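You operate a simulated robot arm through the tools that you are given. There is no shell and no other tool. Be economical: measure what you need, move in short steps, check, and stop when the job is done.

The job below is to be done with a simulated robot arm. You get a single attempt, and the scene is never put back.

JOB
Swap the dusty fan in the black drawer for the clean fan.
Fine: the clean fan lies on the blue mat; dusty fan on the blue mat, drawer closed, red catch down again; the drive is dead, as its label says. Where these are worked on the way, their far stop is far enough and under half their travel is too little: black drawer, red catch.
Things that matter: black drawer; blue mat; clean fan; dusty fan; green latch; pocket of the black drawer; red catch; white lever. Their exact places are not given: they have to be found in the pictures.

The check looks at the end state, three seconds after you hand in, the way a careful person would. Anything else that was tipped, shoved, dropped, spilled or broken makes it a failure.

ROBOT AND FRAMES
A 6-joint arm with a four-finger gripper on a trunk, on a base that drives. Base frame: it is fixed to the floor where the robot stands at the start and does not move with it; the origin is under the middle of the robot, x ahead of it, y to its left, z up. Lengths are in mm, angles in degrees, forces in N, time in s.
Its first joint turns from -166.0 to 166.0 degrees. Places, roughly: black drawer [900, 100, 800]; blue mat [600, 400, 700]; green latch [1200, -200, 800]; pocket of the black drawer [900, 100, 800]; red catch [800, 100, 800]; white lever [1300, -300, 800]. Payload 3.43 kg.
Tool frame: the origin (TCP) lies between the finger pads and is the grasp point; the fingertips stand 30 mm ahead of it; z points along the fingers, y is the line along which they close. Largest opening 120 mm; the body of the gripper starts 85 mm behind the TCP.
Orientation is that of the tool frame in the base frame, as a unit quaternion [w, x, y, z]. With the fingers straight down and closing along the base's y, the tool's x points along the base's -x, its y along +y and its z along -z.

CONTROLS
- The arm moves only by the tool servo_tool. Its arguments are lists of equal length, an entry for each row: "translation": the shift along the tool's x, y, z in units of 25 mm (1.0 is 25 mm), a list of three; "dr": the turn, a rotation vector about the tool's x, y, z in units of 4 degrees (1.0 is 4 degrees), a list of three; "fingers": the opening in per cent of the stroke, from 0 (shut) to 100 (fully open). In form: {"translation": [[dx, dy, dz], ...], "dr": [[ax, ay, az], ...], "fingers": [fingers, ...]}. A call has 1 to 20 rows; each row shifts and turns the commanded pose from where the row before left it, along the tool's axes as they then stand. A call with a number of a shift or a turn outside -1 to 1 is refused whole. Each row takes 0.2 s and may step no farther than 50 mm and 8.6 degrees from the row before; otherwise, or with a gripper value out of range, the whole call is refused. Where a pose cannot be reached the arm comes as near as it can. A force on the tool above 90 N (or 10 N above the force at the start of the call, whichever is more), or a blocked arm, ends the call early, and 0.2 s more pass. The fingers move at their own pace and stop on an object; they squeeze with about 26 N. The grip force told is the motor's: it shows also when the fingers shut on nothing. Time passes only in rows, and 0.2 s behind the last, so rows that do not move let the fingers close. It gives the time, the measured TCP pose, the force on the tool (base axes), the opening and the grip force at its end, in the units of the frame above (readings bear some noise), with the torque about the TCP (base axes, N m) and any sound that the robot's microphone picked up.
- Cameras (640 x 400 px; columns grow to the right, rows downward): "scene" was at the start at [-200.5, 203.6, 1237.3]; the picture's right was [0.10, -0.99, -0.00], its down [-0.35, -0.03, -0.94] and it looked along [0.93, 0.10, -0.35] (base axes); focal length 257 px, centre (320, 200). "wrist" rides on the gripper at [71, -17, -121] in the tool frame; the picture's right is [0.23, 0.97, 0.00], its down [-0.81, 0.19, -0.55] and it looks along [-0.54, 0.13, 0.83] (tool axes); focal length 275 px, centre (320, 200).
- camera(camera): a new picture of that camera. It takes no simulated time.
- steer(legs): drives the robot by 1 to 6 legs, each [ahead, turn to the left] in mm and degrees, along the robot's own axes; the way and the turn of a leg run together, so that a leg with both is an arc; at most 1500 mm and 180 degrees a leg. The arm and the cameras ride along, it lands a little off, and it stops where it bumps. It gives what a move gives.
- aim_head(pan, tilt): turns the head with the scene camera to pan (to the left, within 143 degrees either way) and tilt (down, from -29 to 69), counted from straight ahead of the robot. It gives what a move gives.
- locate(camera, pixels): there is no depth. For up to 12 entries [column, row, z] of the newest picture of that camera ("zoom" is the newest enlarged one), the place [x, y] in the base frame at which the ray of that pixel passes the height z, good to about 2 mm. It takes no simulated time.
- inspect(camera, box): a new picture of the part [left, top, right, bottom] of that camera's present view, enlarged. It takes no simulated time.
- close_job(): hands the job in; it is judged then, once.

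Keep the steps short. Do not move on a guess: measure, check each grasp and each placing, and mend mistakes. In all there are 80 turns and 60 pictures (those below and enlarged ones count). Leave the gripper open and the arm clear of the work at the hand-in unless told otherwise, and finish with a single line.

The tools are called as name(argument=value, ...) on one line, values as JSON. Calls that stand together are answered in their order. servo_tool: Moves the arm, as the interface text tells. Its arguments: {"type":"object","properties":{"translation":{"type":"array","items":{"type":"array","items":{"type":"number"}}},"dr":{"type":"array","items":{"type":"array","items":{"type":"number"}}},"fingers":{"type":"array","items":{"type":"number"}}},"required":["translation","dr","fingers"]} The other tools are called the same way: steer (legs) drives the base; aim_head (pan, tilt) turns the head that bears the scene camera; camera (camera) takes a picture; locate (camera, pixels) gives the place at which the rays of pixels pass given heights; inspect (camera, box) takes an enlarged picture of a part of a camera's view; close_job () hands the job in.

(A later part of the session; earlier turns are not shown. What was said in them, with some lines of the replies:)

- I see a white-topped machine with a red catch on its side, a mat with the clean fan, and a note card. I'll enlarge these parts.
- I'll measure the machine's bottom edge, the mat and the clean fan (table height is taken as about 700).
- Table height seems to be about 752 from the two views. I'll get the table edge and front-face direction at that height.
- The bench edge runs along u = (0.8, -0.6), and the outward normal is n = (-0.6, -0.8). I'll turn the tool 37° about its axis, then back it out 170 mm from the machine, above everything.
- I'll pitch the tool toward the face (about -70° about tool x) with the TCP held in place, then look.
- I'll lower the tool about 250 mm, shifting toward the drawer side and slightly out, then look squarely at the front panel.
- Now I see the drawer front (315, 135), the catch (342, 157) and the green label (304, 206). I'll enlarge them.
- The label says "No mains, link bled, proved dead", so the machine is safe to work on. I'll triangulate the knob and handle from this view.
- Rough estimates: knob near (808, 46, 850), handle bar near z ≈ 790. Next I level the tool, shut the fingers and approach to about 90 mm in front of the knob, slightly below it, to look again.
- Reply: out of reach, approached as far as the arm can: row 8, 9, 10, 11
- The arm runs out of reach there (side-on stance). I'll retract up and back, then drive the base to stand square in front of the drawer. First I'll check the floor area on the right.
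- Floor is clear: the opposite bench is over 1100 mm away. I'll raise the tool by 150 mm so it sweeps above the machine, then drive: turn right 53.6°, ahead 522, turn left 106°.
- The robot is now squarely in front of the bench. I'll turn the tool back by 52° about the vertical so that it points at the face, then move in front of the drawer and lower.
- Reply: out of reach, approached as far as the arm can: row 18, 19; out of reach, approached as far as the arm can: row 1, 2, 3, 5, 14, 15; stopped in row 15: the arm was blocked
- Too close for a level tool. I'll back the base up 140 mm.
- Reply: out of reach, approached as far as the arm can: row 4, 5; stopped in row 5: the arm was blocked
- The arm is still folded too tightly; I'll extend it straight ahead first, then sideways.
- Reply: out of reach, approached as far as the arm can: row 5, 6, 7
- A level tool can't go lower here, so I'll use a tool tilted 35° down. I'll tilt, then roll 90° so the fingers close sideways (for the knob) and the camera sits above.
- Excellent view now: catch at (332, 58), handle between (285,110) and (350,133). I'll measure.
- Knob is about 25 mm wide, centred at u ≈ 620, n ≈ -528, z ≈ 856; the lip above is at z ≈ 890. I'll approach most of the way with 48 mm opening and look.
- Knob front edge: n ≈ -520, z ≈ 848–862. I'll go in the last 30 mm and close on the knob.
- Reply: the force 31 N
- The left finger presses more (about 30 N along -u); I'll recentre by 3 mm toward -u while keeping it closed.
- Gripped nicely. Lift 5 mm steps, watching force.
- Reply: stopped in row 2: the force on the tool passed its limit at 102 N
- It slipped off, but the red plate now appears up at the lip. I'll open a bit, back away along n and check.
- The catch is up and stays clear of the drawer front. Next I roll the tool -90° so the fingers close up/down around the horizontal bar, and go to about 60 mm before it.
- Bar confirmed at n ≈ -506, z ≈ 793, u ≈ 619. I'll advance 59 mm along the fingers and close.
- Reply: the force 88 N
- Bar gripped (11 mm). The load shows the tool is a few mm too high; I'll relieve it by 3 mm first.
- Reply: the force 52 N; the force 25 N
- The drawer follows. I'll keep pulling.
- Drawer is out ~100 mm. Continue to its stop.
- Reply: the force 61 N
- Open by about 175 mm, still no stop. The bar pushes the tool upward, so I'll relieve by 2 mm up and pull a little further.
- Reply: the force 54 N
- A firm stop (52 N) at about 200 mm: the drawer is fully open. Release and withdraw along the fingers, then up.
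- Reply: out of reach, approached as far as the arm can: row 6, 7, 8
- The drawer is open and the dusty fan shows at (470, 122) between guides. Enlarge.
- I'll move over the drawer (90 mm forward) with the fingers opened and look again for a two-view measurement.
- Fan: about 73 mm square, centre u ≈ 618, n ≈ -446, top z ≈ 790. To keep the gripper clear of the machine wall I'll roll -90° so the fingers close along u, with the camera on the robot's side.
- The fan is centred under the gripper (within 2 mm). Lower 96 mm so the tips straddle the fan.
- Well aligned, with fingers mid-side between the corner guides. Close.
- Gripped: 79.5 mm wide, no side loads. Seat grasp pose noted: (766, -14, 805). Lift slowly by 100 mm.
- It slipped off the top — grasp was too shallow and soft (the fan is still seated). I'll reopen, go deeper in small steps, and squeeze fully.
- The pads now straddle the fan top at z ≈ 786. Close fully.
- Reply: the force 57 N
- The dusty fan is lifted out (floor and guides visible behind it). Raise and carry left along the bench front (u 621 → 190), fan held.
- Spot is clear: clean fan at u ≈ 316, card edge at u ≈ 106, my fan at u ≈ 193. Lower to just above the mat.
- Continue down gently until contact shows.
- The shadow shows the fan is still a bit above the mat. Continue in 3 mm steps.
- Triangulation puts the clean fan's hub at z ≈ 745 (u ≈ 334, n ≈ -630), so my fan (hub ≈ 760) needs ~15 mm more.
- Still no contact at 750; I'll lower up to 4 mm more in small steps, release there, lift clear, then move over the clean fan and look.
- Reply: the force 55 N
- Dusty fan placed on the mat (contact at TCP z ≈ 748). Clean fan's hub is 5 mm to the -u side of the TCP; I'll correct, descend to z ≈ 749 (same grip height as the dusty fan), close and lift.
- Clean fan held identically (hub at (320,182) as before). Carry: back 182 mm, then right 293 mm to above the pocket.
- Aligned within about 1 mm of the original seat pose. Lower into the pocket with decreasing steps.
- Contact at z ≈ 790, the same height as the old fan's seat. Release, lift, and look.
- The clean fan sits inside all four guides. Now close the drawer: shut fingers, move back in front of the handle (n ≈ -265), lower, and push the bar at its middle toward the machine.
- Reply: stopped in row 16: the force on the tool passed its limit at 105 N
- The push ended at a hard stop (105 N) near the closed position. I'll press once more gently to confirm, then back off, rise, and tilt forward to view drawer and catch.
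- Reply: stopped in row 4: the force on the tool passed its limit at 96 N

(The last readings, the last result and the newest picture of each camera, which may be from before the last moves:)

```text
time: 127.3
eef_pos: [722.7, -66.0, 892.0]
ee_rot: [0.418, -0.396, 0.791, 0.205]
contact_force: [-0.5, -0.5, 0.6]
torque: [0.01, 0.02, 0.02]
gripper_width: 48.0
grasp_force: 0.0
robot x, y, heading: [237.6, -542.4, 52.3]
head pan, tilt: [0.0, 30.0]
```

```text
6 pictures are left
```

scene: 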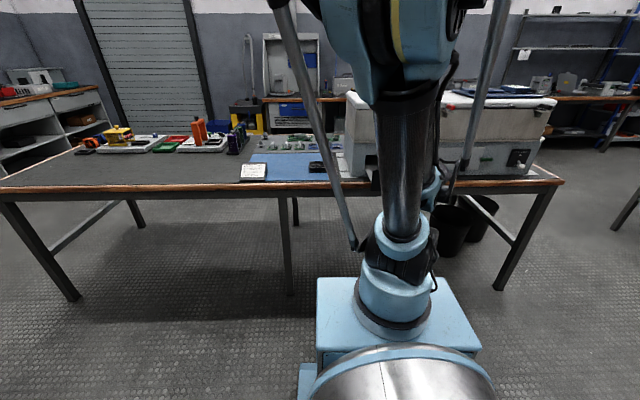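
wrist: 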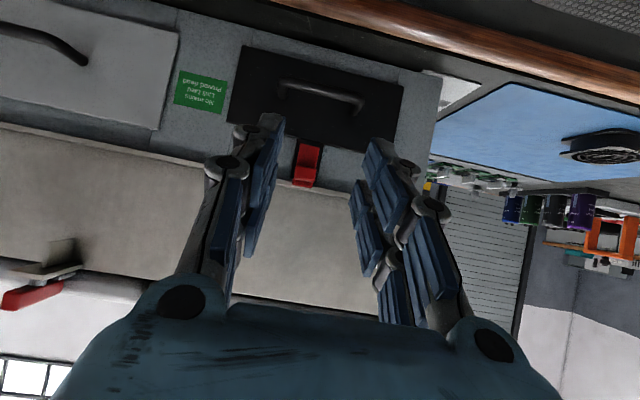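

The drawer looks closed and the catch is still up at (306,165). I'll verify with a zoom and measurement of bar and knob.

inspect(camera="wrist", box=[220, 40, 420, 200])

locate(camera="wrist", pixels=[[320, 95, 793], [320, 95, 798], [306, 165, 870], [306, 165, 875], [306, 178, 875], [306, 178, 880], [304, 186, 875], [304, 186, 885]])

```text
2.50 times, centred on (320, 120) of wrist
```

zoom: 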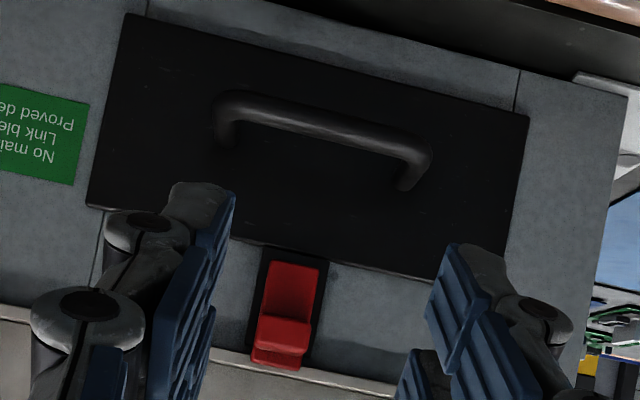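

```text
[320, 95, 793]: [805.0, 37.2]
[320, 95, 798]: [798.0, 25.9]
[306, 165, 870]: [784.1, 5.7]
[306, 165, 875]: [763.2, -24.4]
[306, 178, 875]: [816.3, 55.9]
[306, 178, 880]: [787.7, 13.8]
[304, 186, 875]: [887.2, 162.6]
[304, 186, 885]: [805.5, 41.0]
```

The bar reads n ≈ -512 at z 793 — back in its original place, so the drawer is closed. Knob now at z ≈ 870 (u ≈ 619). I'll grip its sides, push down 20 mm, open, back off and look.

servo_tool(translation=[[-0.51, -0.05, 0.84], [-0.51, 0, 0.84], [-0.51, 0, 0.84], [-0.51, 0, 0.84], [-0.51, 0, 0.84], [0, 0, 0], [0, 0, 0], [0, 0, 0], [0, 0, 0]], dr=[[0, 0, 0], [0, 0, 0], [0, 0, 0], [0, 0, 0], [0, 0, 0], [0, 0, 0], [0, 0, 0], [0, 0, 0], [0, 0, 0]], fingers=[40, 40, 40, 40, 40, 5, 5, 5, 5])

servo_tool(translation=[[0.131, 0, 0.092], [0.131, 0, 0.092], [0.131, 0, 0.092], [0.131, 0, 0.092], [0.098, 0, 0.069]], dr=[[0, 0, 0], [0, 0, 0], [0, 0, 0], [0, 0, 0], [0, 0, 0]], fingers=[5, 5, 5, 5, 5])

servo_tool(translation=[[0, 0, 0], [0, 0, 0], [0.57, 0, -0.82], [0.57, 0, -0.82], [0.57, 0, -0.82], [0.57, 0, -0.82]], dr=[[0, 0, 0], [0, 0, 0], [0, 0, 0], [0, 0, 0], [0, 0, 0], [0, 0, 0]], fingers=[45, 45, 45, 45, 45, 45])

inspect(camera="wrist", box=[220, 40, 420, 200])

```text
time: 129.3
eef_pos: [796.9, 30.2, 886.4]
ee_rot: [0.418, -0.397, 0.791, 0.205]
contact_force: [-20.3, -26.2, 0.9]
torque: [0.3, -0.16, 0.18]
gripper_width: 22.0
grasp_force: 45.4
robot x, y, heading: [234.4, -541.9, 52.1]
head pan, tilt: [0.0, 30.0]
```

```text
time: 130.5
eef_pos: [799.0, 32.5, 866.6]
ee_rot: [0.417, -0.397, 0.792, 0.205]
contact_force: [4.9, 33.3, -2.5]
torque: [-0.54, 0.31, 0.53]
gripper_width: 21.9
grasp_force: 45.2
robot x, y, heading: [240.3, -535.7, 52.1]
head pan, tilt: [0.0, 30.0]
```

```text
time: 131.9
eef_pos: [738.6, -47.6, 867.0]
ee_rot: [0.417, -0.397, 0.792, 0.205]
contact_force: [1.1, -0.2, -0.1]
torque: [0.0, 0.03, 0.01]
gripper_width: 54.2
grasp_force: 0.1
robot x, y, heading: [235.7, -539.3, 52.3]
head pan, tilt: [0.0, 30.0]
```

```text
2.50 times, centred on (320, 120) of wrist
```

zoom: 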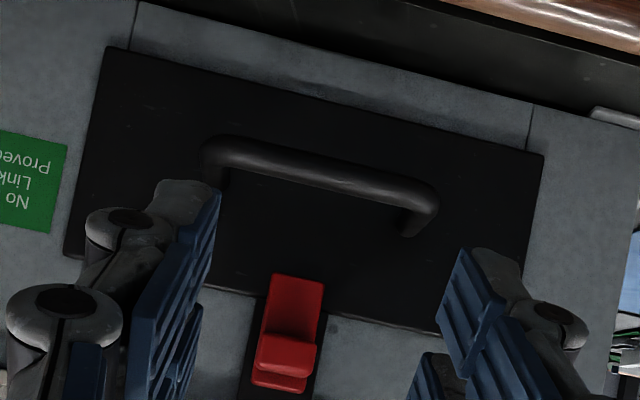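

The catch is down again, overlapping the drawer front at least as far as at the start. Retract the arm clear and check the whole bench.

servo_tool(translation=[[0.3, 0, -0.5], [-0.5, 0, -0.9], [-0.7, 0, -0.7], [-0.7, 0, -0.7], [-0.7, 0, -0.7], [-0.7, 0, -0.7]], dr=[[0, 0, 0], [0, 0, 0], [0, 0, 0], [0, 0, 0], [0, 0, 0], [0, 0, 0]], fingers=[60, 80, 100, 100, 100, 100])

camera(camera="wrist")

inspect(camera="scene", box=[200, 110, 400, 235])

```text
time: 133.3
eef_pos: [710.4, -82.4, 987.3]
ee_rot: [0.417, -0.397, 0.791, 0.206]
contact_force: [0.6, 0.1, -0.3]
torque: [-0.03, 0.0, 0.01]
gripper_width: 120.1
grasp_force: 0.0
robot x, y, heading: [238.7, -541.7, 52.2]
head pan, tilt: [0.0, 30.0]
```

```text
3 pictures are left
```

wrist: 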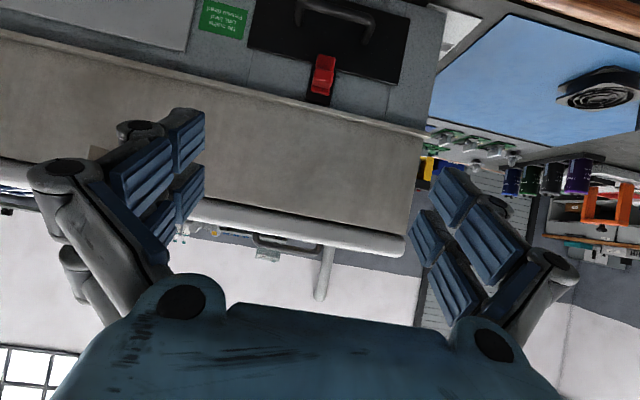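

```text
3.20 times, centred on (300, 172) of scene
```

zoom: 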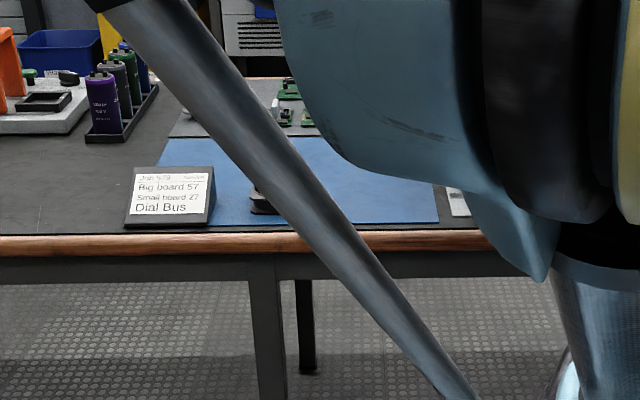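

The drawer is shut, the catch is down, the dusty fan lies flat on the mat, and the card and everything else is where it was. The gripper is open and clear, so I'm handing in.

close_job()

```text
The job is handed in.
```

The job is handed in: the clean fan is seated in the closed black drawer, the red catch is down again, and the dusty fan lies on the blue mat.
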